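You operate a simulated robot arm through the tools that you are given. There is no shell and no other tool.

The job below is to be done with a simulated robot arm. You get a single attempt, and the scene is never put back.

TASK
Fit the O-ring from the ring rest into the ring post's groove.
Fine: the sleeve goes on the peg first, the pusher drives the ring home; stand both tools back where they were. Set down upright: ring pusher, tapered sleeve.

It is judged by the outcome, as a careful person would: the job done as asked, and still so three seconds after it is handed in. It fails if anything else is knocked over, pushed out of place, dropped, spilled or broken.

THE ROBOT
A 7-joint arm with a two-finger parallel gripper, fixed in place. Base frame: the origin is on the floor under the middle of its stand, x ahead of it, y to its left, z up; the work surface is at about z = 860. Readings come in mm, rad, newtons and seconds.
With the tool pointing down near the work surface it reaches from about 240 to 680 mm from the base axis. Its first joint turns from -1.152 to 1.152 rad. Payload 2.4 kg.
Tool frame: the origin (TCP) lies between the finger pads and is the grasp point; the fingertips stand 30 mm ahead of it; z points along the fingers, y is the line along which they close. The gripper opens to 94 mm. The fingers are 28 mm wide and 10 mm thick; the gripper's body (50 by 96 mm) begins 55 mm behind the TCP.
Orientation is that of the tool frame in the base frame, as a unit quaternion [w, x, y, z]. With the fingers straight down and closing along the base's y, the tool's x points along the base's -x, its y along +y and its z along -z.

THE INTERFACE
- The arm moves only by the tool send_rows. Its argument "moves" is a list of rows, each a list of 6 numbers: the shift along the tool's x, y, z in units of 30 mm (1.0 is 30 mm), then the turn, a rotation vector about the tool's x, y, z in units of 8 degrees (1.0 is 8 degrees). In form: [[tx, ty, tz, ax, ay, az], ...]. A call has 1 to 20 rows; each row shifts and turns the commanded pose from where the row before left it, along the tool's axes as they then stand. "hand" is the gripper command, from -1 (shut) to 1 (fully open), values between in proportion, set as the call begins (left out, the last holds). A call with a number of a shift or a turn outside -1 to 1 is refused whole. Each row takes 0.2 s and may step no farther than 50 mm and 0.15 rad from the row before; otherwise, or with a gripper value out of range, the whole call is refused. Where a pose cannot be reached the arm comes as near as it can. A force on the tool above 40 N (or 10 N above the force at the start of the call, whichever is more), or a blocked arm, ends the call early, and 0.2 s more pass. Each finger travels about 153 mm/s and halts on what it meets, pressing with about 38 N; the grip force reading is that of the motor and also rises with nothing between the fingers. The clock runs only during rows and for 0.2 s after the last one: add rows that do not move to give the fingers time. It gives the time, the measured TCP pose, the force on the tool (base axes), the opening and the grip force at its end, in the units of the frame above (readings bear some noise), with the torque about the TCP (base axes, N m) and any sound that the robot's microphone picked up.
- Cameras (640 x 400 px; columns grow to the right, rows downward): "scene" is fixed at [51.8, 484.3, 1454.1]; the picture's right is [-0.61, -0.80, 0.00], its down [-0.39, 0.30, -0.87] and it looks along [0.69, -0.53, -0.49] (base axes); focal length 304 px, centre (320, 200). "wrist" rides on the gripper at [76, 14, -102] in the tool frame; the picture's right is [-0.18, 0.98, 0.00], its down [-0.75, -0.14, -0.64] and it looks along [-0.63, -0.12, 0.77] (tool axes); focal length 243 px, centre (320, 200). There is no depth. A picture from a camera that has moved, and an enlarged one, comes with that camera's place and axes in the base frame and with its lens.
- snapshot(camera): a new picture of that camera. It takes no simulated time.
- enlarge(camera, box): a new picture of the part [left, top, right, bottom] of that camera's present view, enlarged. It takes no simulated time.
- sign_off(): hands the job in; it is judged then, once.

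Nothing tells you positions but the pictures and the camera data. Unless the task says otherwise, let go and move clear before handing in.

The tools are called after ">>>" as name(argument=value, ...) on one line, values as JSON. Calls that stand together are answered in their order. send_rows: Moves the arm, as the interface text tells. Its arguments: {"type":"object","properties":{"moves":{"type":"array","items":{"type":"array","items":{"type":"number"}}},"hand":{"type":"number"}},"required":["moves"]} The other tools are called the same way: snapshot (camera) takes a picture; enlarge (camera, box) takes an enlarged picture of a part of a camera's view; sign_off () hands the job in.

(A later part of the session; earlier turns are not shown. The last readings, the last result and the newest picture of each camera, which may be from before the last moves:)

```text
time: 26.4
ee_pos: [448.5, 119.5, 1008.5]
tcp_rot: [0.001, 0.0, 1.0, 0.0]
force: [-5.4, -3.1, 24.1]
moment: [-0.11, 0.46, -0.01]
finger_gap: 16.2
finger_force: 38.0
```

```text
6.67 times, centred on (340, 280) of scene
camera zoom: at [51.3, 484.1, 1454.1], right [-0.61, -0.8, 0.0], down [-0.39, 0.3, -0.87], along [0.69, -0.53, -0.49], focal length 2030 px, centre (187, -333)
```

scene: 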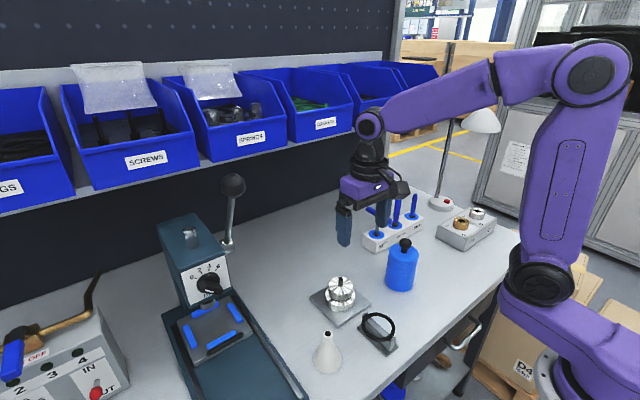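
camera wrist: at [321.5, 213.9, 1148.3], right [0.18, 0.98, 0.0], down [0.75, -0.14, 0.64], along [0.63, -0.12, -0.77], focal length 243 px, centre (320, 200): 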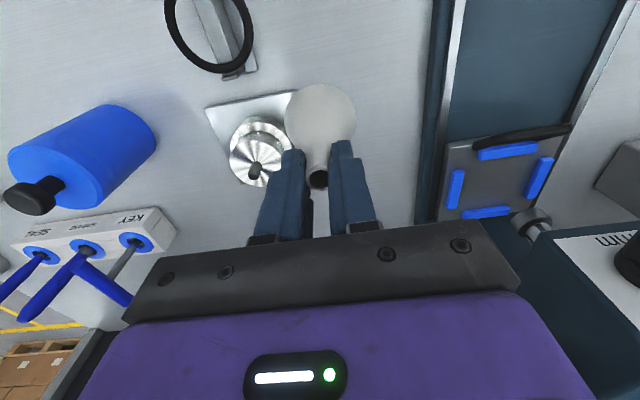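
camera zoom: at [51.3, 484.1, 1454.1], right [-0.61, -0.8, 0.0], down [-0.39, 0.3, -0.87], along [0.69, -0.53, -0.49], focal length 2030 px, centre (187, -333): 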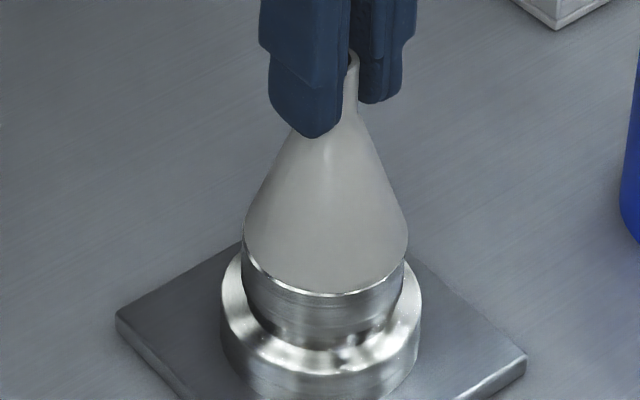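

Contact: 24 N upward, and the base edge now meets the flange, so the sleeve is seated. I'm relieving the pressure slightly before letting go.

>>> send_rows(moves=[[0.01, -0.007, -0.02, 0, 0, 0], [0, 0, 0, 0, 0, 0]])

```text
time: 27.0
ee_pos: [448.8, 119.3, 1009.0]
tcp_rot: [0.001, 0.001, 1.0, 0.0]
force: [-2.4, -1.1, 17.1]
moment: [-0.05, -0.01, -0.01]
finger_gap: 16.3
finger_force: 38.2
```

>>> send_rows(moves=[[0.007, -0.003, -0.035, 0, 0, 0], [0, 0, 0, 0, 0, 0]])

```text
time: 27.6
ee_pos: [446.9, 119.0, 1010.0]
tcp_rot: [-0.001, 0.0, 1.0, 0.0]
force: [-0.1, 0.7, -0.2]
moment: [-0.01, 0.03, -0.02]
finger_gap: 16.1
finger_force: 38.4
```

The force is back to near zero with the sleeve resting on the post. I'm opening the fingers and rising straight up.

>>> send_rows(moves=[[0, 0, 0, 0, 0, 0], [0, 0, 0, 0, 0, 0], [0, 0, 0, 0, 0, 0], [0, 0, -0.2, 0, 0, 0], [0, 0, -0.4, 0, 0, 0], [0, 0, -0.6, 0, 0, 0], [0, 0, -0.8, 0, 0, 0], [0, 0, -0.8, 0, 0, 0], [0, 0, 0, 0, 0, 0]], hand=-0.04)

>>> enlarge(camera="scene", box=[300, 230, 380, 310])

>>> snapshot(camera="wrist")

```text
time: 29.6
ee_pos: [447.5, 119.2, 1093.9]
tcp_rot: [0.0, 0.0, 1.0, 0.0]
force: [-0.2, -0.1, -0.3]
moment: [0.0, -0.01, 0.0]
finger_gap: 45.2
finger_force: 0.2
```

```text
5.00 times, centred on (340, 270) of scene
camera zoom: at [51.8, 484.3, 1454.1], right [-0.61, -0.8, 0.0], down [-0.39, 0.3, -0.87], along [0.69, -0.53, -0.49], focal length 1522 px, centre (220, -150)
```

zoom: 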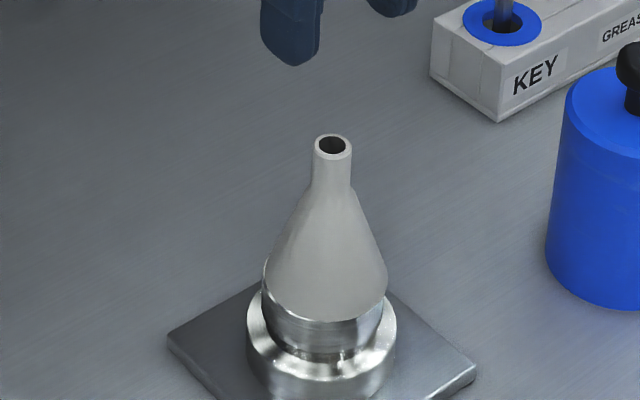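

```text
taken
camera wrist: at [369.7, 133.5, 1196.2], right [0.18, 0.98, 0.0], down [0.75, -0.14, 0.64], along [0.63, -0.12, -0.77], focal length 243 px, centre (320, 200)
```

wrist: 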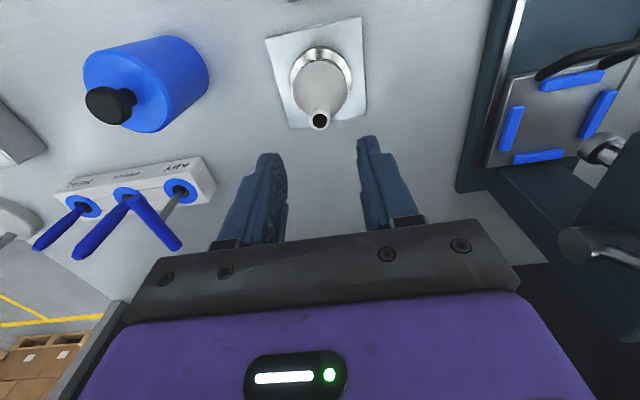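

>>> enlarge(camera="scene", box=[315, 245, 365, 305])

>>> enlarge(camera="wrist", box=[270, 20, 370, 140])

```text
6.67 times, centred on (340, 275) of scene
camera zoom: at [51.8, 484.3, 1454.1], right [-0.61, -0.8, 0.0], down [-0.39, 0.3, -0.87], along [0.69, -0.53, -0.49], focal length 2030 px, centre (187, -300)
```

zoom: 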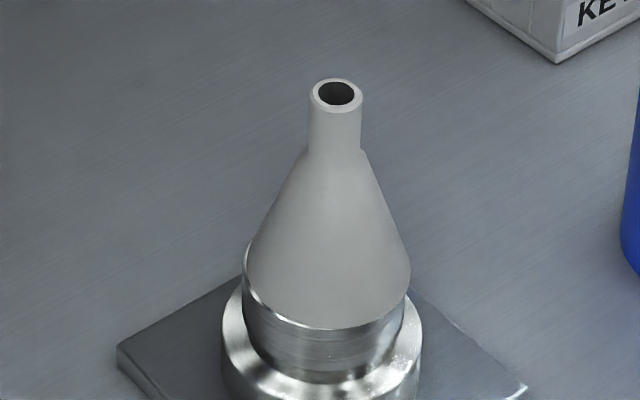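

```text
3.33 times, centred on (320, 80) of wrist
camera zoom: at [369.7, 133.5, 1196.2], right [0.18, 0.98, 0.0], down [0.75, -0.14, 0.64], along [0.63, -0.12, -0.77], focal length 809 px, centre (320, 600)
```

zoom: 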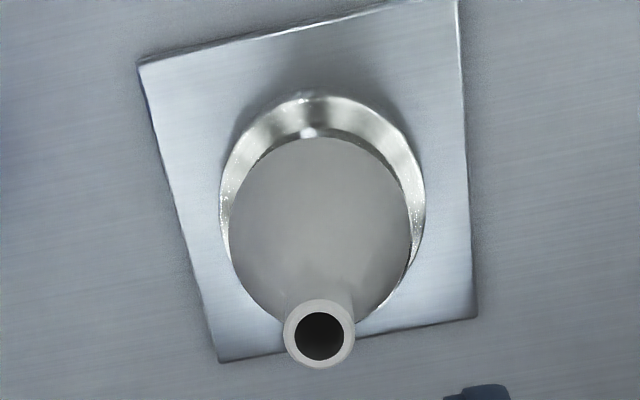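

The sleeve is upright on the post, but its base seems shifted by 1–2 mm from the flange. I'm looking more closely to decide whether it needs centring.

>>> enlarge(camera="wrist", box=[290, 40, 350, 110])

>>> enlarge(camera="scene", box=[325, 270, 360, 300])

```text
5.71 times, centred on (320, 75) of wrist
camera zoom: at [369.7, 133.5, 1196.2], right [0.18, 0.98, 0.0], down [0.75, -0.14, 0.64], along [0.63, -0.12, -0.77], focal length 1386 px, centre (320, 914)
```

zoom: 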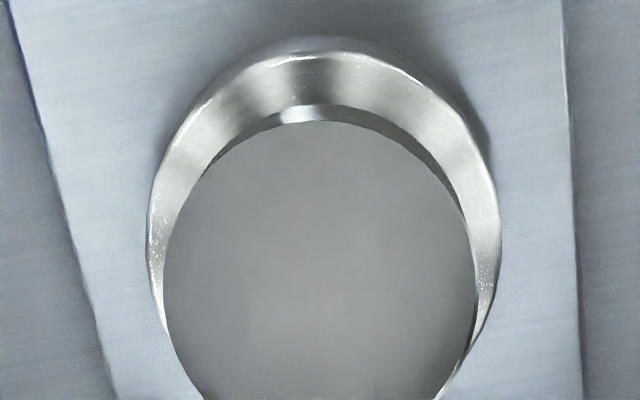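

```text
13.33 times, centred on (342, 285) of scene
camera zoom: at [51.8, 484.3, 1454.1], right [-0.61, -0.8, 0.0], down [-0.39, 0.3, -0.87], along [0.69, -0.53, -0.49], focal length 4060 px, centre (20, -933)
```

zoom: 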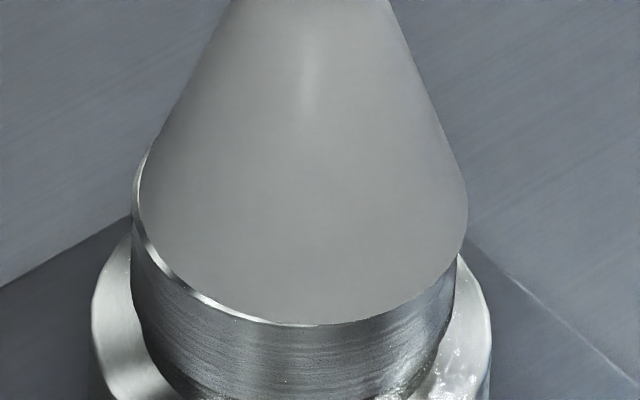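

The sleeve is about 1.5 mm off-centre on the post. I'm regrasping the neck gently and re-centring it so the ring has a flush path onto the groove.

>>> send_rows(moves=[[-0.05, -0.023, 0.5, 0, 0, 0], [0, 0, 0.7, 0, 0, 0], [0, 0, 0.7, 0, 0, 0], [0, 0, 0.5, 0, 0, 0], [0, 0, 0.3, 0, 0, 0], [0, 0, 0.125, 0, 0, 0], [0, 0, 0, 0, 0, 0]])

>>> send_rows(moves=[[0, 0, 0, 0, 0, 0], [0, 0, 0, 0, 0, 0], [0, 0, 0, 0, 0, 0], [0, 0, 0, 0, 0, 0]], hand=-1)

>>> enlarge(camera="scene", box=[325, 270, 360, 300])

```text
time: 31.2
ee_pos: [449.7, 118.8, 1009.8]
tcp_rot: [0.0, 0.0, 1.0, 0.0]
force: [0.1, -0.4, -1.0]
moment: [0.0, 0.0, 0.01]
finger_gap: 45.0
finger_force: 0.0
```

```text
time: 32.2
ee_pos: [448.9, 118.1, 1007.8]
tcp_rot: [0.0, 0.0, 1.0, 0.0]
force: [-1.6, 0.0, -0.3]
moment: [-0.02, 0.01, 0.0]
finger_gap: 16.0
finger_force: 37.7
```

```text
13.33 times, centred on (342, 285) of scene
camera zoom: at [51.8, 484.3, 1454.1], right [-0.61, -0.8, 0.0], down [-0.39, 0.3, -0.87], along [0.69, -0.53, -0.49], focal length 4060 px, centre (20, -933)
```

zoom: 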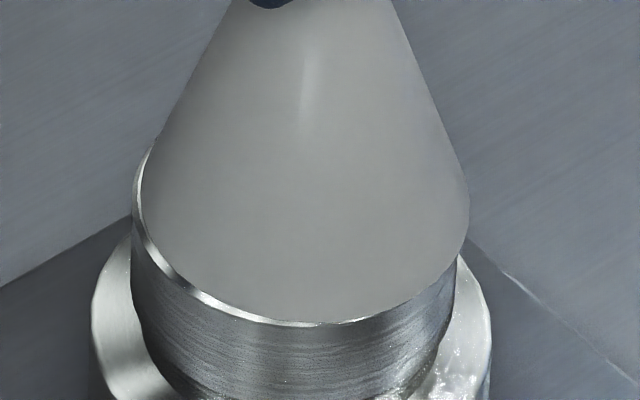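

>>> send_rows(moves=[[0, 0, -0.02, 0, 0, 0], [-0.012, 0.024, 0, 0, 0, 0], [-0.012, 0.024, 0, 0, 0, 0], [0, 0, 0, 0, 0, 0]])

>>> enlarge(camera="scene", box=[325, 270, 360, 300])

```text
time: 33.2
ee_pos: [450.0, 120.7, 1009.9]
tcp_rot: [0.001, 0.0, 1.0, 0.0]
force: [0.3, 0.4, 0.0]
moment: [0.01, 0.0, 0.0]
finger_gap: 16.1
finger_force: 37.9
```

```text
13.33 times, centred on (342, 285) of scene
camera zoom: at [51.8, 484.3, 1454.1], right [-0.61, -0.8, 0.0], down [-0.39, 0.3, -0.87], along [0.69, -0.53, -0.49], focal length 4060 px, centre (20, -933)
```

zoom: 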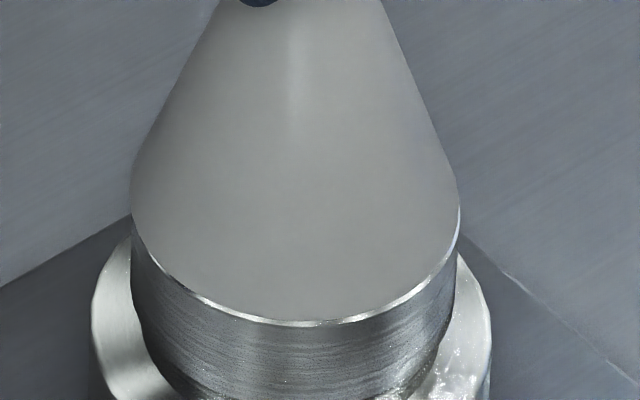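

The sleeve base is now concentric with the flange in the fixed view. I'm setting it down and releasing again.

>>> send_rows(moves=[[0, 0, 0.015, 0, 0, 0], [0, 0, 0, 0, 0, 0]])

>>> send_rows(moves=[[0, 0, 0, 0, 0, 0], [0, 0, 0, 0, 0, 0], [0, 0, -0.2, 0, 0, 0], [0, 0, -0.4, 0, 0, 0], [0, 0, -0.7, 0, 0, 0], [0, 0, -0.9, 0, 0, 0], [0, 0, -0.6, 0, 0, 0], [0, 0, 0, 0, 0, 0]], hand=-0.3)

>>> enlarge(camera="scene", box=[325, 270, 360, 300])

>>> enlarge(camera="wrist", box=[270, 20, 370, 140])

```text
time: 33.8
ee_pos: [450.3, 120.2, 1008.6]
tcp_rot: [0.001, -0.001, 1.0, 0.0]
force: [0.4, 0.8, 0.5]
moment: [-0.02, -0.02, -0.03]
finger_gap: 16.2
finger_force: 37.5
```

```text
time: 35.6
ee_pos: [450.3, 120.5, 1093.1]
tcp_rot: [0.001, 0.0, 1.0, 0.0]
force: [-0.1, 0.9, 0.3]
moment: [0.02, 0.02, -0.02]
finger_gap: 32.8
finger_force: 0.0
```

```text
13.33 times, centred on (342, 285) of scene
camera zoom: at [51.8, 484.3, 1454.1], right [-0.61, -0.8, 0.0], down [-0.39, 0.3, -0.87], along [0.69, -0.53, -0.49], focal length 4060 px, centre (20, -933)
```

zoom: 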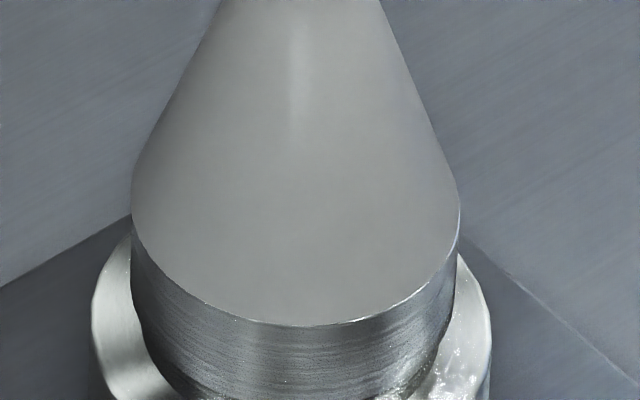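

```text
3.33 times, centred on (320, 80) of wrist
camera zoom: at [372.6, 134.2, 1196.0], right [0.18, 0.98, 0.0], down [0.75, -0.14, 0.64], along [0.63, -0.12, -0.77], focal length 809 px, centre (320, 600)
```

zoom: 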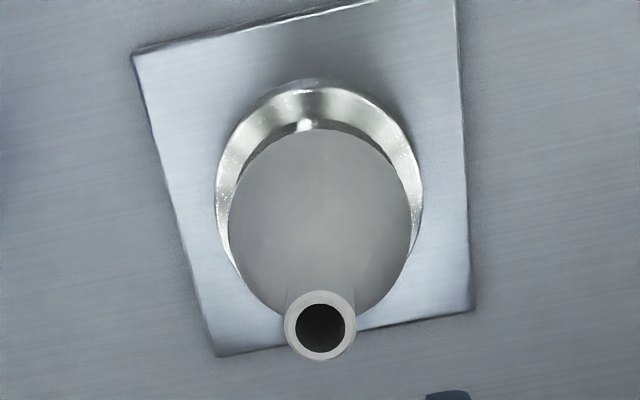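

The sleeve is now seated flush and centred on the post. Next is the ring: I'm opening fully and moving above the ring rest at about (321, 120).

>>> send_rows(moves=[[0.72, 0, 0, 0, 0, 0], [0.72, 0, 0, 0, 0, 0], [0.72, 0.017, 0.1, 0, 0, 0], [0.72, 0, 0.3, 0, 0, 0], [0.72, 0, 0.4, 0, 0, 0], [0.72, 0, 0.4, 0, 0, 0], [0, 0, 0, 0, 0, 0], [0, 0, 0, 0, 0, 0]], hand=1)

>>> snapshot(camera="wrist")

>>> enlarge(camera="wrist", box=[260, 70, 380, 170])

>>> enlarge(camera="scene", box=[280, 230, 420, 350])

```text
time: 37.4
ee_pos: [318.7, 118.9, 1057.8]
tcp_rot: [0.0, 0.0, 1.0, 0.0]
force: [-0.9, -0.6, -0.2]
moment: [-0.02, -0.04, 0.01]
finger_gap: 93.9
finger_force: 0.2
```

```text
taken
camera wrist: at [241.8, 133.8, 1160.1], right [0.18, 0.98, 0.0], down [0.75, -0.14, 0.64], along [0.63, -0.12, -0.77], focal length 243 px, centre (320, 200)
```

wrist: 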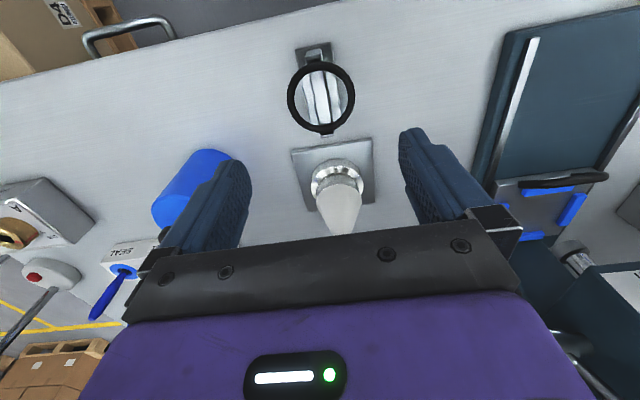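

```text
4.00 times, centred on (320, 120) of wrist
camera zoom: at [241.8, 133.8, 1160.1], right [0.18, 0.98, 0.0], down [0.75, -0.14, 0.64], along [0.63, -0.12, -0.77], focal length 970 px, centre (320, 520)
```

zoom: 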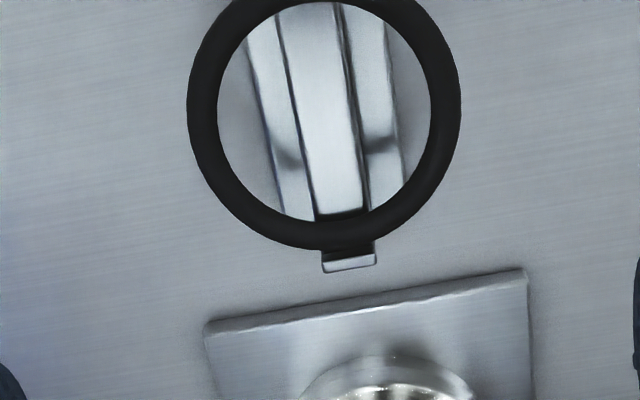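

```text
3.33 times, centred on (350, 290) of scene
camera zoom: at [51.8, 484.3, 1454.1], right [-0.61, -0.8, 0.0], down [-0.39, 0.3, -0.87], along [0.69, -0.53, -0.49], focal length 1015 px, centre (220, -100)
```

zoom: 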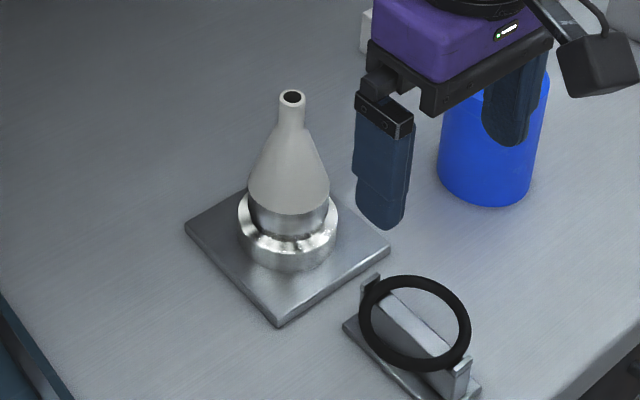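

The ring's centre is about 4 mm ahead of the tool axis. I'm correcting for that and lowering the open fingers on both sides of the ring.

>>> send_rows(moves=[[-0.13, 0.013, 0.5, 0, 0, 0], [0, 0, 0.9, 0, 0, 0], [0, 0, 0.9, 0, 0, 0], [0, 0, 0.9, 0, 0, 0], [0, 0, 0.6, 0, 0, 0], [0, 0, 0.4, 0, 0, 0], [0, 0, 0.3, 0, 0, 0], [0, 0, 0, 0, 0, 0], [0, 0, 0, 0, 0, 0]])

>>> snapshot(camera="wrist")

>>> enlarge(camera="scene", box=[330, 290, 430, 365])

```text
time: 39.4
ee_pos: [323.4, 122.8, 922.9]
tcp_rot: [0.0, 0.0, 1.0, 0.0]
force: [-0.4, -0.4, -0.8]
moment: [-0.03, -0.01, -0.03]
finger_gap: 93.7
finger_force: 0.1
```

```text
taken
camera wrist: at [246.0, 135.2, 1024.5], right [0.18, 0.98, 0.0], down [0.75, -0.14, 0.64], along [0.63, -0.12, -0.77], focal length 243 px, centre (320, 200)
```

wrist: 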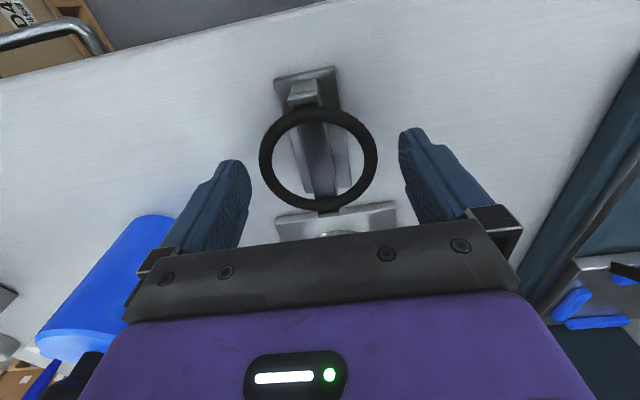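

```text
5.33 times, centred on (380, 328) of scene
camera zoom: at [51.8, 484.3, 1454.1], right [-0.61, -0.8, 0.0], down [-0.39, 0.3, -0.87], along [0.69, -0.53, -0.49], focal length 1624 px, centre (0, -480)
```

zoom: 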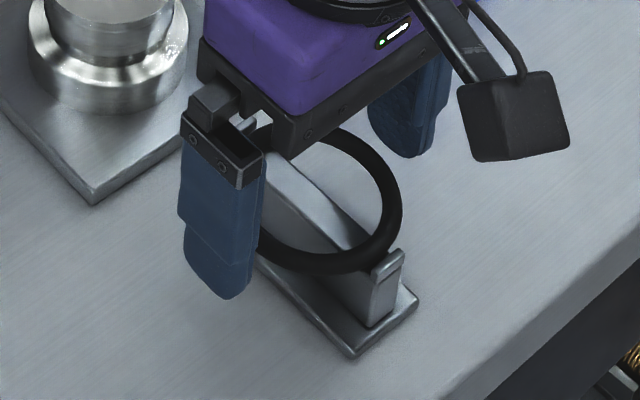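

The fingertips are level with the ring. I'm lowering about 9 mm more so the ring sits inside the pads, then closing only to about ring width so it isn't crushed.

>>> send_rows(moves=[[-0.03, -0.025, 0.15, 0, 0, 0], [0, 0, 0.15, 0, 0, 0], [0, 0, 0, 0, 0, 0]])

>>> send_rows(moves=[[0, 0, 0, 0, 0, 0], [0, 0, 0, 0, 0, 0], [0, 0, 0, 0, 0, 0]], hand=0.53)

>>> enlarge(camera="wrist", box=[230, 80, 410, 230])

>>> enlarge(camera="scene", box=[330, 290, 430, 365])

```text
time: 40.2
ee_pos: [325.6, 119.6, 911.9]
tcp_rot: [0.0, -0.001, 1.0, 0.0]
force: [0.3, -0.9, -0.5]
moment: [0.0, -0.02, -0.01]
finger_gap: 94.0
finger_force: 0.1
```

```text
time: 41.0
ee_pos: [325.4, 121.4, 911.8]
tcp_rot: [0.0, 0.0, 1.0, 0.0]
force: [0.2, -0.4, -0.1]
moment: [0.04, 0.03, -0.01]
finger_gap: 71.5
finger_force: 0.1
```

```text
2.67 times, centred on (320, 155) of wrist
camera zoom: at [247.3, 134.0, 1015.2], right [0.18, 0.98, 0.0], down [0.75, -0.14, 0.64], along [0.63, -0.12, -0.77], focal length 647 px, centre (320, 320)
```

zoom: 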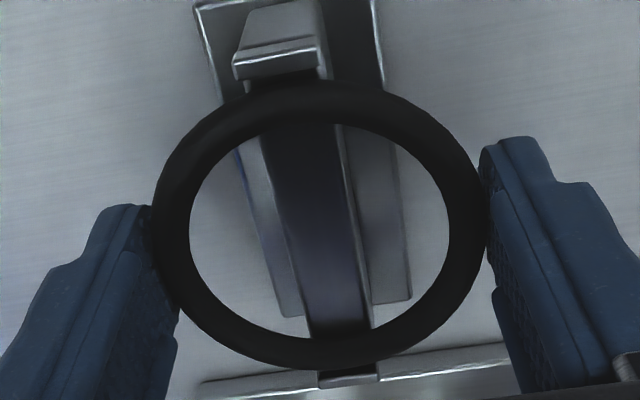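

```text
5.33 times, centred on (380, 328) of scene
camera zoom: at [51.8, 484.3, 1454.1], right [-0.61, -0.8, 0.0], down [-0.39, 0.3, -0.87], along [0.69, -0.53, -0.49], focal length 1624 px, centre (0, -480)
```

zoom: 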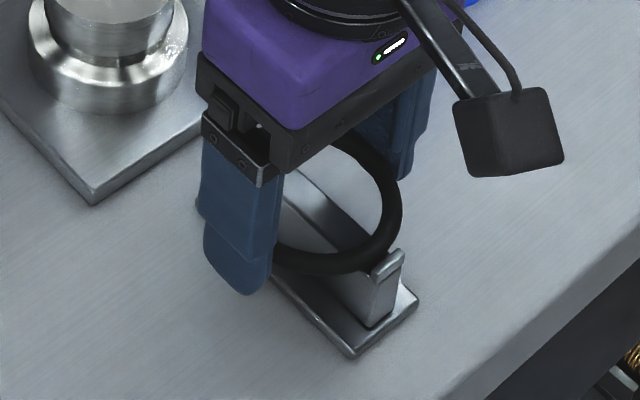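

The pads are just about touching the ring at 71.5 mm. I'm closing a little further to take hold.

>>> send_rows(moves=[[0, 0, 0, 0, 0, 0], [0, 0, 0, 0, 0, 0], [0, 0, 0, 0, 0, 0]], hand=0.47)

>>> enlarge(camera="wrist", box=[230, 80, 410, 230])

```text
time: 41.8
ee_pos: [324.4, 120.3, 913.8]
tcp_rot: [0.0, 0.001, 1.0, 0.0]
force: [0.0, -0.3, -0.3]
moment: [0.01, 0.01, 0.0]
finger_gap: 69.2
finger_force: 0.0
```

```text
2.67 times, centred on (320, 155) of wrist
camera zoom: at [247.3, 134.0, 1015.2], right [0.18, 0.98, 0.0], down [0.75, -0.14, 0.64], along [0.63, -0.12, -0.77], focal length 647 px, centre (320, 320)
```

zoom: 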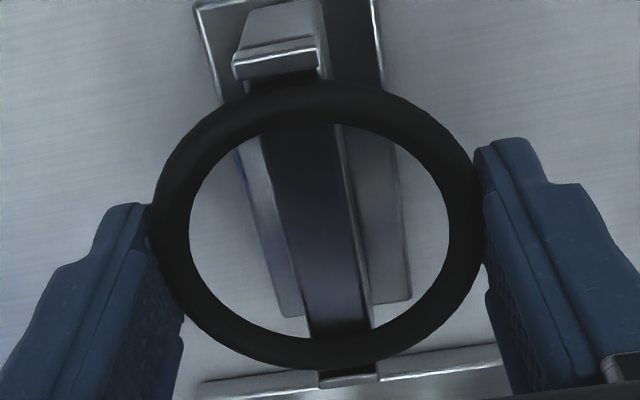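

>>> send_rows(moves=[[0, 0, 0, 0, 0, 0], [0, 0, 0, 0, 0, 0], [0, 0, 0, 0, 0, 0]], hand=0.42)

>>> enlarge(camera="wrist", box=[230, 80, 410, 230])

```text
time: 42.6
ee_pos: [325.7, 120.8, 912.4]
tcp_rot: [0.0, 0.0, 1.0, 0.0]
force: [-0.5, 0.2, -0.1]
moment: [0.01, -0.01, -0.01]
finger_gap: 67.5
finger_force: 1.1
```

```text
2.67 times, centred on (320, 155) of wrist
camera zoom: at [247.3, 134.0, 1015.2], right [0.18, 0.98, 0.0], down [0.75, -0.14, 0.64], along [0.63, -0.12, -0.77], focal length 647 px, centre (320, 320)
```

zoom: 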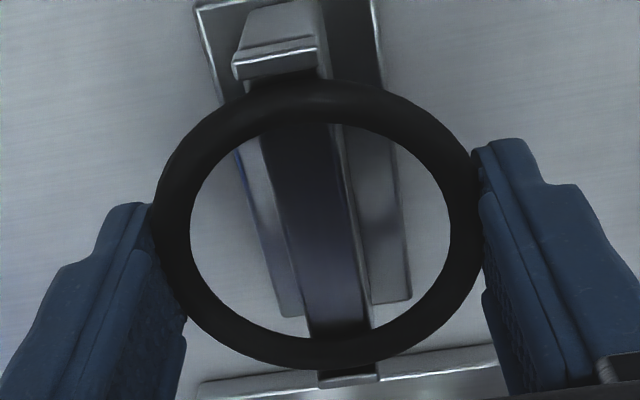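

>>> send_rows(moves=[[0, 0, 0, 0, 0, 0], [0, 0, 0, 0, 0, 0], [0, 0, 0, 0, 0, 0]], hand=0.38)

>>> enlarge(camera="wrist", box=[230, 80, 410, 230])

```text
time: 43.4
ee_pos: [326.3, 120.3, 912.0]
tcp_rot: [-0.001, 0.0, 1.0, 0.0]
force: [-0.3, 0.8, 0.2]
moment: [0.03, -0.03, -0.02]
finger_gap: 67.0
finger_force: 37.7
```

```text
2.67 times, centred on (320, 155) of wrist
camera zoom: at [247.3, 134.0, 1015.2], right [0.18, 0.98, 0.0], down [0.75, -0.14, 0.64], along [0.63, -0.12, -0.77], focal length 647 px, centre (320, 320)
```

zoom: 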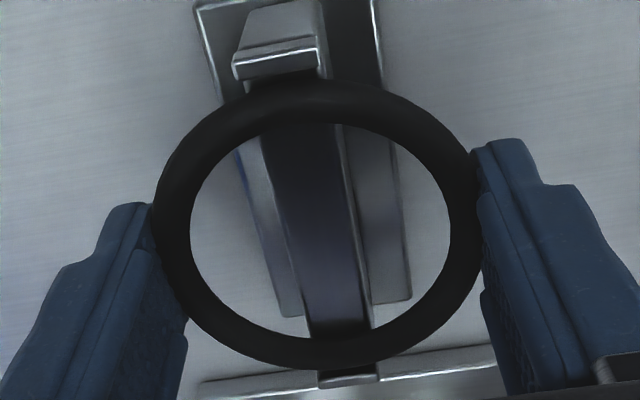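

The grip stopped at 67 mm with 38 N and the ring hasn't deformed, so it's held firmly. I'm lifting it slowly off the rest.

>>> send_rows(moves=[[0, 0, -0.08, 0, 0, 0], [0, 0, -0.12, 0, 0, 0], [0, 0, -0.15, 0, 0, 0], [0, 0, -0.2, 0, 0, 0], [0, 0, -0.2, 0, 0, 0], [0, 0, 0, 0, 0, 0]])

>>> enlarge(camera="wrist", box=[230, 80, 410, 230])

>>> enlarge(camera="scene", box=[330, 280, 430, 360])

```text
time: 44.8
ee_pos: [325.6, 120.9, 936.1]
tcp_rot: [0.0, -0.001, 1.0, 0.0]
force: [0.0, -1.0, -0.4]
moment: [0.0, 0.0, -0.03]
finger_gap: 67.2
finger_force: 38.2
```

```text
2.67 times, centred on (320, 155) of wrist
camera zoom: at [247.8, 134.7, 1039.1], right [0.18, 0.98, 0.0], down [0.75, -0.14, 0.64], along [0.63, -0.12, -0.77], focal length 647 px, centre (320, 320)
```

zoom: 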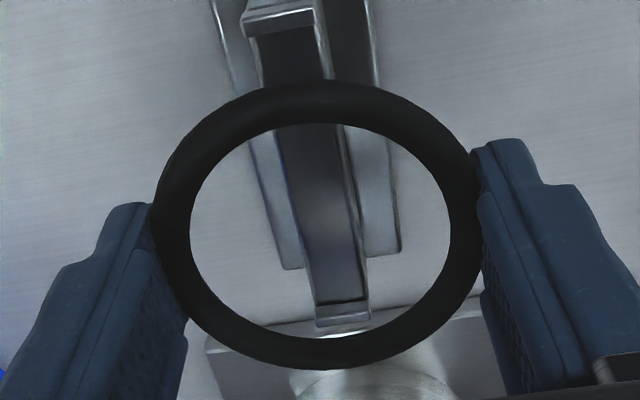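

```text
5.00 times, centred on (380, 320) of scene
camera zoom: at [51.8, 484.3, 1454.1], right [-0.61, -0.8, 0.0], down [-0.39, 0.3, -0.87], along [0.69, -0.53, -0.49], focal length 1522 px, centre (20, -400)
```

zoom: 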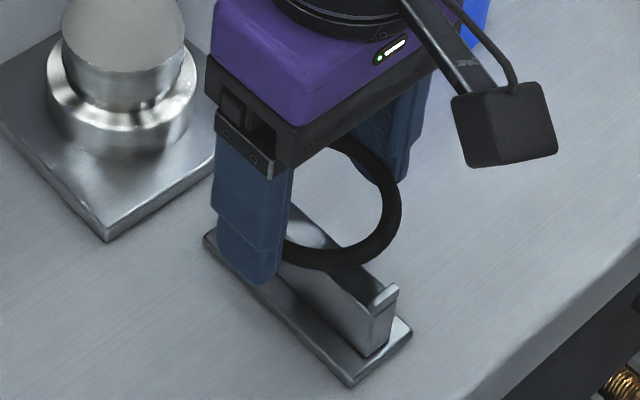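

The ring came off cleanly and is level in the grip. I'm raising it above the sleeve's height and carrying it over the sleeve.

>>> send_rows(moves=[[0, 0, -0.4, 0, 0, 0], [0, 0, -0.4, 0, 0, 0], [0, 0, -0.4, 0, 0, 0], [0, 0, -0.4, 0, 0, 0], [0, 0, -0.4, 0, 0, 0], [0, 0, -0.4, 0, 0, 0], [0, 0, -0.4, 0, 0, 0], [0, 0, -0.4, 0, 0, 0], [0, 0, -0.4, 0, 0, 0], [0, 0, -0.4, 0, 0, 0], [0, 0, 0, 0, 0, 0]])

>>> send_rows(moves=[[-0.418, 0, 0, 0, 0, 0], [-0.418, 0, 0, 0, 0, 0], [-0.418, 0, 0, 0, 0, 0], [-0.418, 0, 0, 0, 0, 0], [-0.418, 0, 0, 0, 0, 0], [-0.418, 0, 0, 0, 0, 0], [-0.418, 0, 0, 0, 0, 0], [-0.418, 0, 0, 0, 0, 0], [-0.418, 0, 0, 0, 0, 0], [-0.418, 0, 0, 0, 0, 0], [0, 0, 0, 0, 0, 0], [0, 0, 0, 0, 0, 0]])

>>> enlarge(camera="wrist", box=[230, 40, 410, 230])

>>> enlarge(camera="scene", box=[290, 210, 390, 310])

```text
time: 47.2
ee_pos: [324.6, 121.1, 1056.5]
tcp_rot: [-0.001, 0.001, 1.0, 0.0]
force: [-0.7, -0.7, 0.2]
moment: [0.0, 0.01, -0.01]
finger_gap: 67.2
finger_force: 37.9
```

```text
time: 49.8
ee_pos: [450.3, 120.7, 1056.8]
tcp_rot: [0.0, 0.0, 1.0, 0.0]
force: [-0.3, 0.5, 0.3]
moment: [-0.01, -0.01, 0.0]
finger_gap: 67.0
finger_force: 38.0
```

```text
2.11 times, centred on (320, 135) of wrist
camera zoom: at [372.1, 133.8, 1158.9], right [0.18, 0.98, 0.0], down [0.75, -0.14, 0.64], along [0.63, -0.12, -0.77], focal length 511 px, centre (320, 337)
```

zoom: 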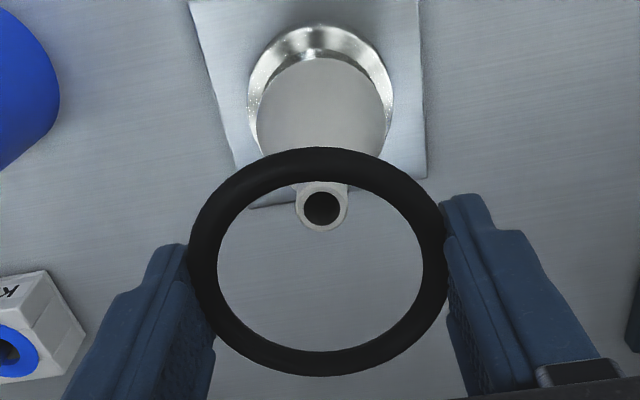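

```text
4.00 times, centred on (340, 260) of scene
camera zoom: at [51.8, 484.3, 1454.1], right [-0.61, -0.8, 0.0], down [-0.39, 0.3, -0.87], along [0.69, -0.53, -0.49], focal length 1218 px, centre (240, -40)
```

zoom: 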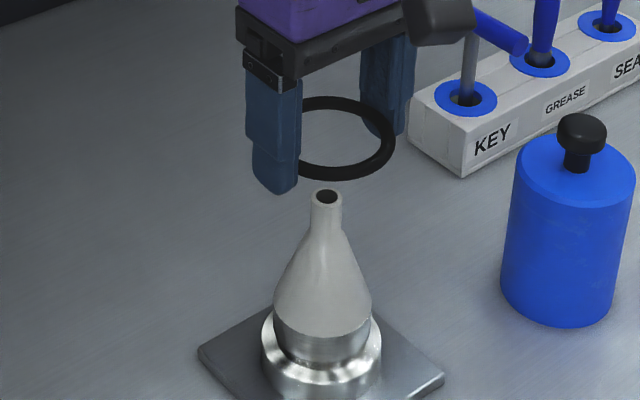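

The ring is centred over the neck within about 2 mm. I'm nudging it forward 1.5 mm and lowering it down around the sleeve.

>>> send_rows(moves=[[-0.05, 0, 0.2, 0, 0, 0], [0, 0, 0.4, 0, 0, 0], [0, 0, 0.4, 0, 0, 0], [0, 0, 0.4, 0, 0, 0], [0, 0, 0.4, 0, 0, 0], [0, 0, 0.4, 0, 0, 0], [0, 0, 0.3, 0, 0, 0], [0, 0, 0.2, 0, 0, 0], [0, 0, 0, 0, 0, 0]])

>>> enlarge(camera="wrist", box=[230, 40, 410, 230])

>>> enlarge(camera="scene", box=[300, 230, 380, 310])

```text
time: 51.8
ee_pos: [452.1, 120.3, 973.9]
tcp_rot: [0.0, 0.0, 1.0, 0.0]
force: [-0.4, -0.4, -1.4]
moment: [0.01, 0.01, -0.02]
finger_gap: 67.0
finger_force: 37.8
```

```text
2.11 times, centred on (320, 135) of wrist
camera zoom: at [374.4, 133.7, 1077.4], right [0.18, 0.98, 0.0], down [0.75, -0.14, 0.64], along [0.63, -0.12, -0.77], focal length 511 px, centre (320, 337)
```

zoom: 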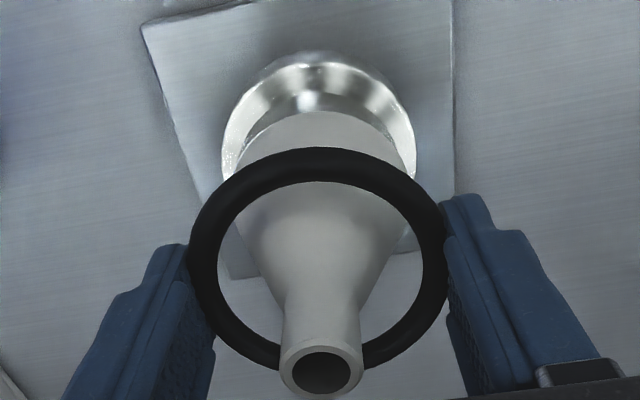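

```text
5.00 times, centred on (340, 270) of scene
camera zoom: at [51.8, 484.3, 1454.1], right [-0.61, -0.8, 0.0], down [-0.39, 0.3, -0.87], along [0.69, -0.53, -0.49], focal length 1522 px, centre (220, -150)
```

zoom: 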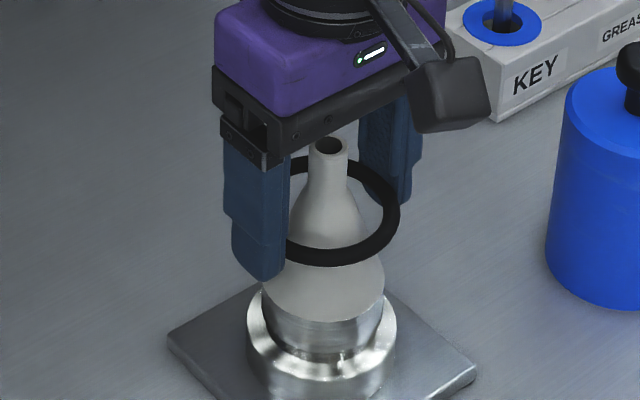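

The ring surrounds the cone evenly. I'm lowering on in small steps until it touches the taper.

>>> send_rows(moves=[[0, 0, 0.1, 0, 0, 0], [0, 0, 0.1, 0, 0, 0], [0, 0, 0.1, 0, 0, 0], [0, 0, 0, 0, 0, 0]])

>>> enlarge(camera="scene", box=[310, 240, 370, 310])

>>> enlarge(camera="wrist", box=[230, 40, 410, 230])

```text
time: 52.8
ee_pos: [452.2, 121.5, 966.3]
tcp_rot: [0.0, 0.0, 1.0, 0.0]
force: [-0.4, 0.2, 0.0]
moment: [-0.02, -0.03, -0.03]
finger_gap: 67.2
finger_force: 37.8
```

```text
5.71 times, centred on (340, 275) of scene
camera zoom: at [51.8, 484.3, 1454.1], right [-0.61, -0.8, 0.0], down [-0.39, 0.3, -0.87], along [0.69, -0.53, -0.49], focal length 1740 px, centre (206, -229)
```

zoom: 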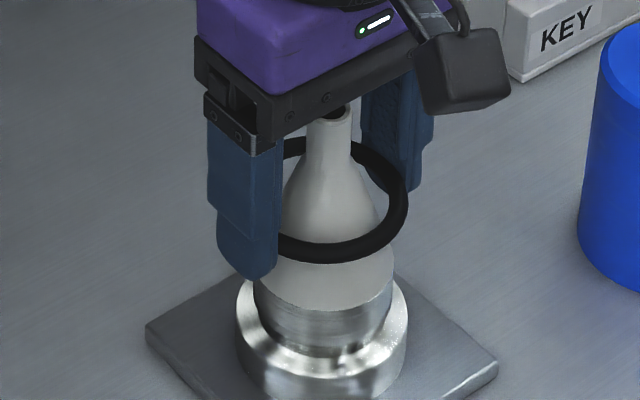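

```text
2.11 times, centred on (320, 135) of wrist
camera zoom: at [374.9, 134.5, 1069.0], right [0.18, 0.98, 0.0], down [0.75, -0.14, 0.64], along [0.63, -0.12, -0.77], focal length 511 px, centre (320, 337)
```

zoom: 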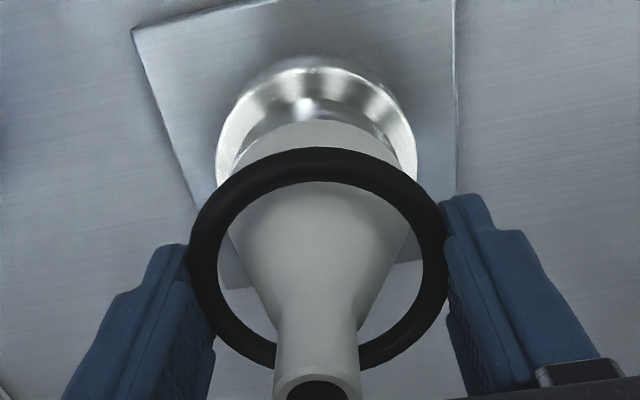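

>>> send_rows(moves=[[0, 0, 0.1, 0, 0, 0], [0, 0, 0.07, 0, 0, 0], [0, 0, 0.07, 0, 0, 0], [0, 0, 0, 0, 0, 0]])

>>> enlarge(camera="scene", box=[310, 240, 370, 310])

>>> enlarge(camera="wrist", box=[230, 40, 410, 230])

```text
time: 53.8
ee_pos: [451.7, 119.8, 959.1]
tcp_rot: [0.0, 0.0, 1.0, 0.0]
force: [0.1, -0.1, -0.8]
moment: [0.08, 0.05, -0.05]
finger_gap: 67.2
finger_force: 37.7
```

```text
5.71 times, centred on (340, 275) of scene
camera zoom: at [51.8, 484.3, 1454.1], right [-0.61, -0.8, 0.0], down [-0.39, 0.3, -0.87], along [0.69, -0.53, -0.49], focal length 1740 px, centre (206, -229)
```

zoom: 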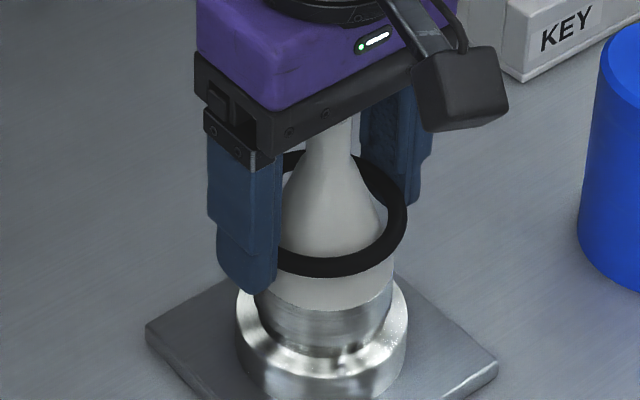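

```text
2.11 times, centred on (320, 135) of wrist
camera zoom: at [374.8, 134.6, 1061.5], right [0.18, 0.98, 0.0], down [0.75, -0.14, 0.64], along [0.63, -0.12, -0.77], focal length 511 px, centre (320, 337)
```

zoom: 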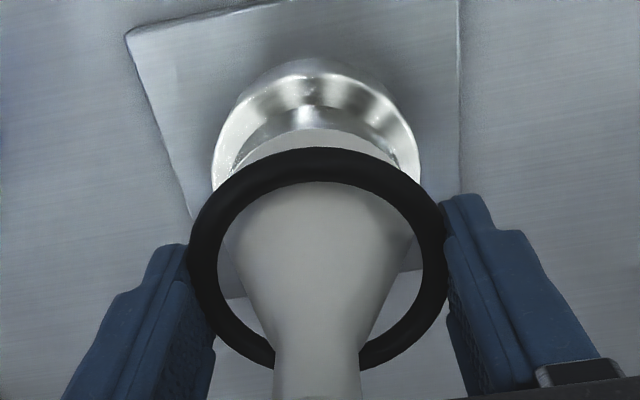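

>>> send_rows(moves=[[0, -0.015, 0.07, 0, 0, 0], [0, 0, 0.07, 0, 0, 0], [0, 0, 0, 0, 0, 0]])

>>> enlarge(camera="scene", box=[310, 240, 370, 310])

>>> enlarge(camera="wrist", box=[230, 40, 410, 230])

```text
time: 54.6
ee_pos: [452.6, 121.0, 954.6]
tcp_rot: [0.0, 0.0, 1.0, 0.0]
force: [-0.4, -0.5, 0.3]
moment: [-0.01, -0.03, -0.03]
finger_gap: 67.3
finger_force: 37.8
```

```text
5.71 times, centred on (340, 275) of scene
camera zoom: at [51.8, 484.3, 1454.1], right [-0.61, -0.8, 0.0], down [-0.39, 0.3, -0.87], along [0.69, -0.53, -0.49], focal length 1740 px, centre (206, -229)
```

zoom: 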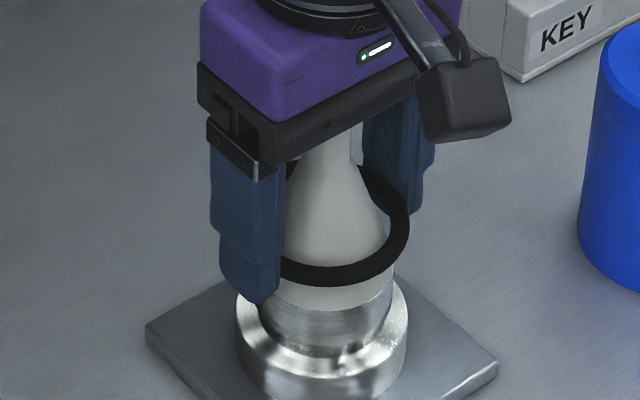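

```text
2.11 times, centred on (320, 135) of wrist
camera zoom: at [373.7, 133.9, 1057.1], right [0.18, 0.98, 0.0], down [0.75, -0.14, 0.64], along [0.63, -0.12, -0.77], focal length 511 px, centre (320, 337)
```

zoom: 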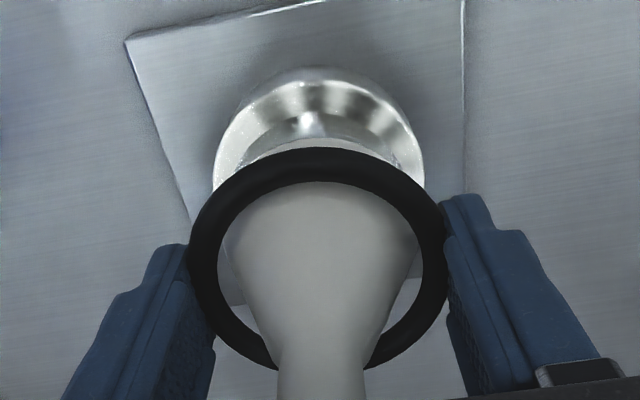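

>>> send_rows(moves=[[0, 0, 0.07, 0, 0, 0], [0, 0, 0.07, 0, 0, 0], [0, 0, 0, 0, 0, 0]])

>>> enlarge(camera="scene", box=[310, 240, 370, 310])

>>> enlarge(camera="wrist", box=[230, 40, 410, 230])

```text
time: 55.4
ee_pos: [452.0, 119.3, 950.6]
tcp_rot: [0.0, 0.0, 1.0, 0.001]
force: [0.7, -0.9, -0.3]
moment: [-0.03, 0.01, 0.02]
finger_gap: 67.0
finger_force: 38.0
```

```text
5.71 times, centred on (340, 275) of scene
camera zoom: at [51.8, 484.3, 1454.1], right [-0.61, -0.8, 0.0], down [-0.39, 0.3, -0.87], along [0.69, -0.53, -0.49], focal length 1740 px, centre (206, -229)
```

zoom: 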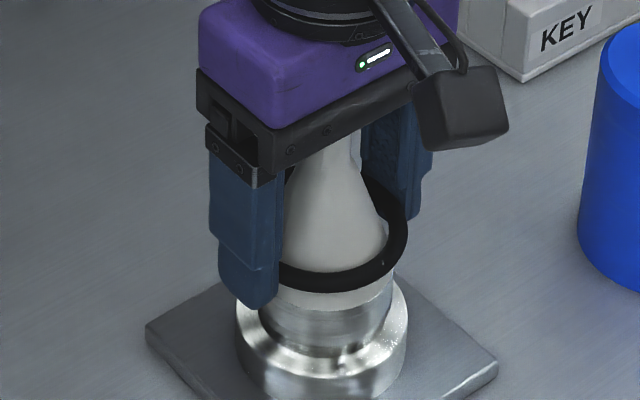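

```text
2.11 times, centred on (320, 135) of wrist
camera zoom: at [374.4, 133.9, 1053.2], right [0.18, 0.98, 0.0], down [0.75, -0.14, 0.64], along [0.63, -0.12, -0.77], focal length 511 px, centre (320, 337)
```

zoom: 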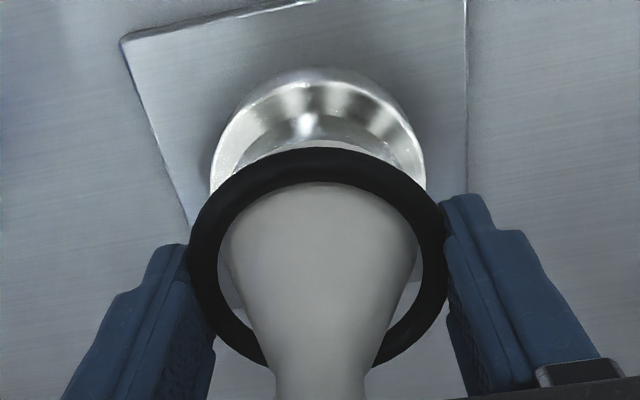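

The cone nearly fills the ring now. I'm taking one more small step and then opening to let the ring settle on the taper.

>>> send_rows(moves=[[0, 0, 0.05, 0, 0, 0], [0, 0, 0.03, 0, 0, 0], [0, 0, 0, 0, 0, 0]])

>>> enlarge(camera="wrist", box=[230, 40, 410, 230])

```text
time: 56.2
ee_pos: [452.1, 118.9, 948.0]
tcp_rot: [0.001, -0.001, 1.0, 0.0]
force: [-0.6, 0.2, 0.0]
moment: [0.02, -0.01, -0.03]
finger_gap: 67.3
finger_force: 37.8
```

```text
2.11 times, centred on (320, 135) of wrist
camera zoom: at [374.1, 133.5, 1050.7], right [0.18, 0.98, 0.0], down [0.75, -0.14, 0.64], along [0.63, -0.12, -0.77], focal length 511 px, centre (320, 337)
```

zoom: 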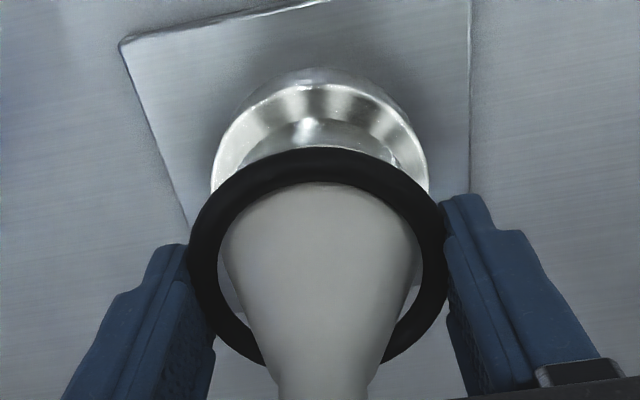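

>>> send_rows(moves=[[0, 0, 0, 0, 0, 0], [0, 0, 0, 0, 0, 0], [0, 0, 0, 0, 0, 0]], hand=0.75)

>>> enlarge(camera="wrist", box=[230, 40, 410, 230])

>>> enlarge(camera="scene", box=[310, 240, 370, 310])

```text
time: 57.0
ee_pos: [452.1, 119.8, 947.8]
tcp_rot: [0.0, 0.0, 1.0, 0.0]
force: [1.1, -0.8, 0.4]
moment: [-0.02, -0.02, 0.02]
finger_gap: 82.4
finger_force: 0.0
```

```text
2.11 times, centred on (320, 135) of wrist
camera zoom: at [374.2, 133.5, 1050.9], right [0.18, 0.98, 0.0], down [0.75, -0.14, 0.64], along [0.63, -0.12, -0.77], focal length 511 px, centre (320, 337)
```

zoom: 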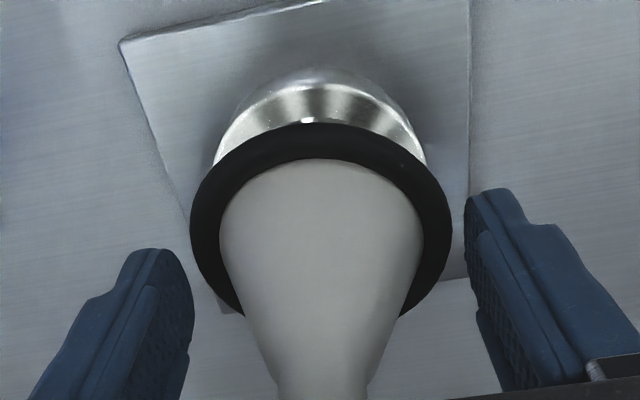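

```text
5.71 times, centred on (340, 275) of scene
camera zoom: at [51.8, 484.3, 1454.1], right [-0.61, -0.8, 0.0], down [-0.39, 0.3, -0.87], along [0.69, -0.53, -0.49], focal length 1740 px, centre (206, -229)
```

zoom: 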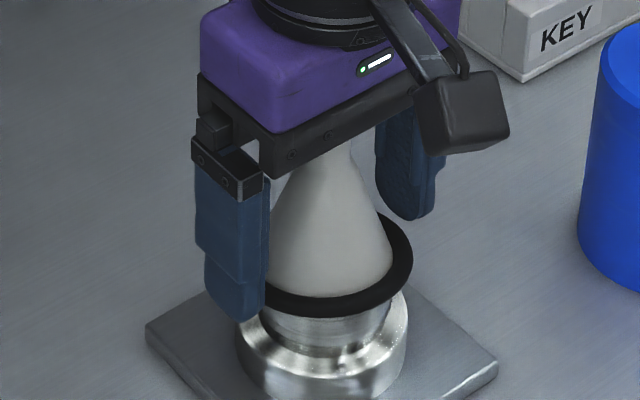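

The ring settled near the base of the sleeve. I'm rising clear to inspect it.

>>> send_rows(moves=[[0, 0, -0.3, 0, 0, 0], [0, 0, -0.6, 0, 0, 0], [0, 0, -0.9, 0, 0, 0], [0, 0, -0.9, 0, 0, 0], [0, 0, -0.9, 0, 0, 0], [0, 0, -0.9, 0, 0, 0], [0, 0, 0, 0, 0, 0]])

>>> enlarge(camera="wrist", box=[260, 10, 380, 140])

>>> enlarge(camera="scene", box=[310, 240, 370, 310])

>>> snapshot(camera="scene")

```text
time: 58.6
ee_pos: [452.5, 121.3, 1081.1]
tcp_rot: [0.001, 0.0, 1.0, 0.0]
force: [-0.3, 0.3, 0.2]
moment: [0.02, 0.03, 0.0]
finger_gap: 82.4
finger_force: 0.0
```

```text
3.08 times, centred on (320, 75) of wrist
camera zoom: at [374.9, 135.2, 1184.6], right [0.18, 0.98, 0.0], down [0.75, -0.14, 0.64], along [0.63, -0.12, -0.77], focal length 746 px, centre (320, 585)
```

zoom: 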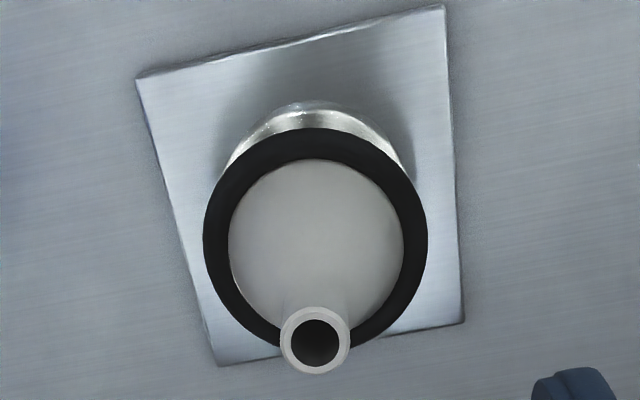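

```text
5.71 times, centred on (340, 275) of scene
camera zoom: at [51.8, 484.3, 1454.1], right [-0.61, -0.8, 0.0], down [-0.39, 0.3, -0.87], along [0.69, -0.53, -0.49], focal length 1740 px, centre (206, -229)
```

zoom: 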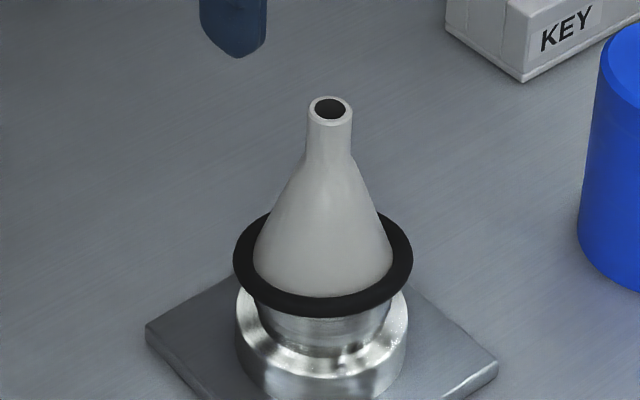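

```text
taken
```

scene: 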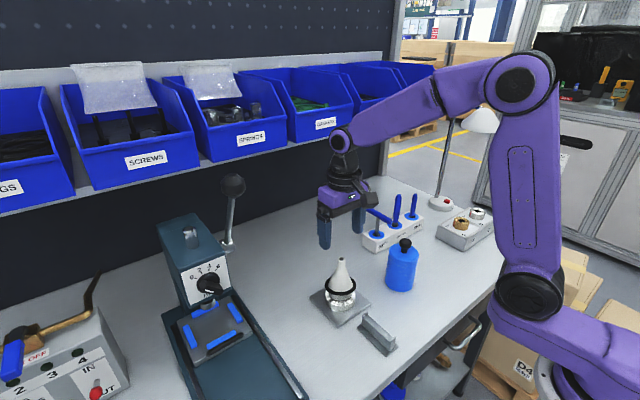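

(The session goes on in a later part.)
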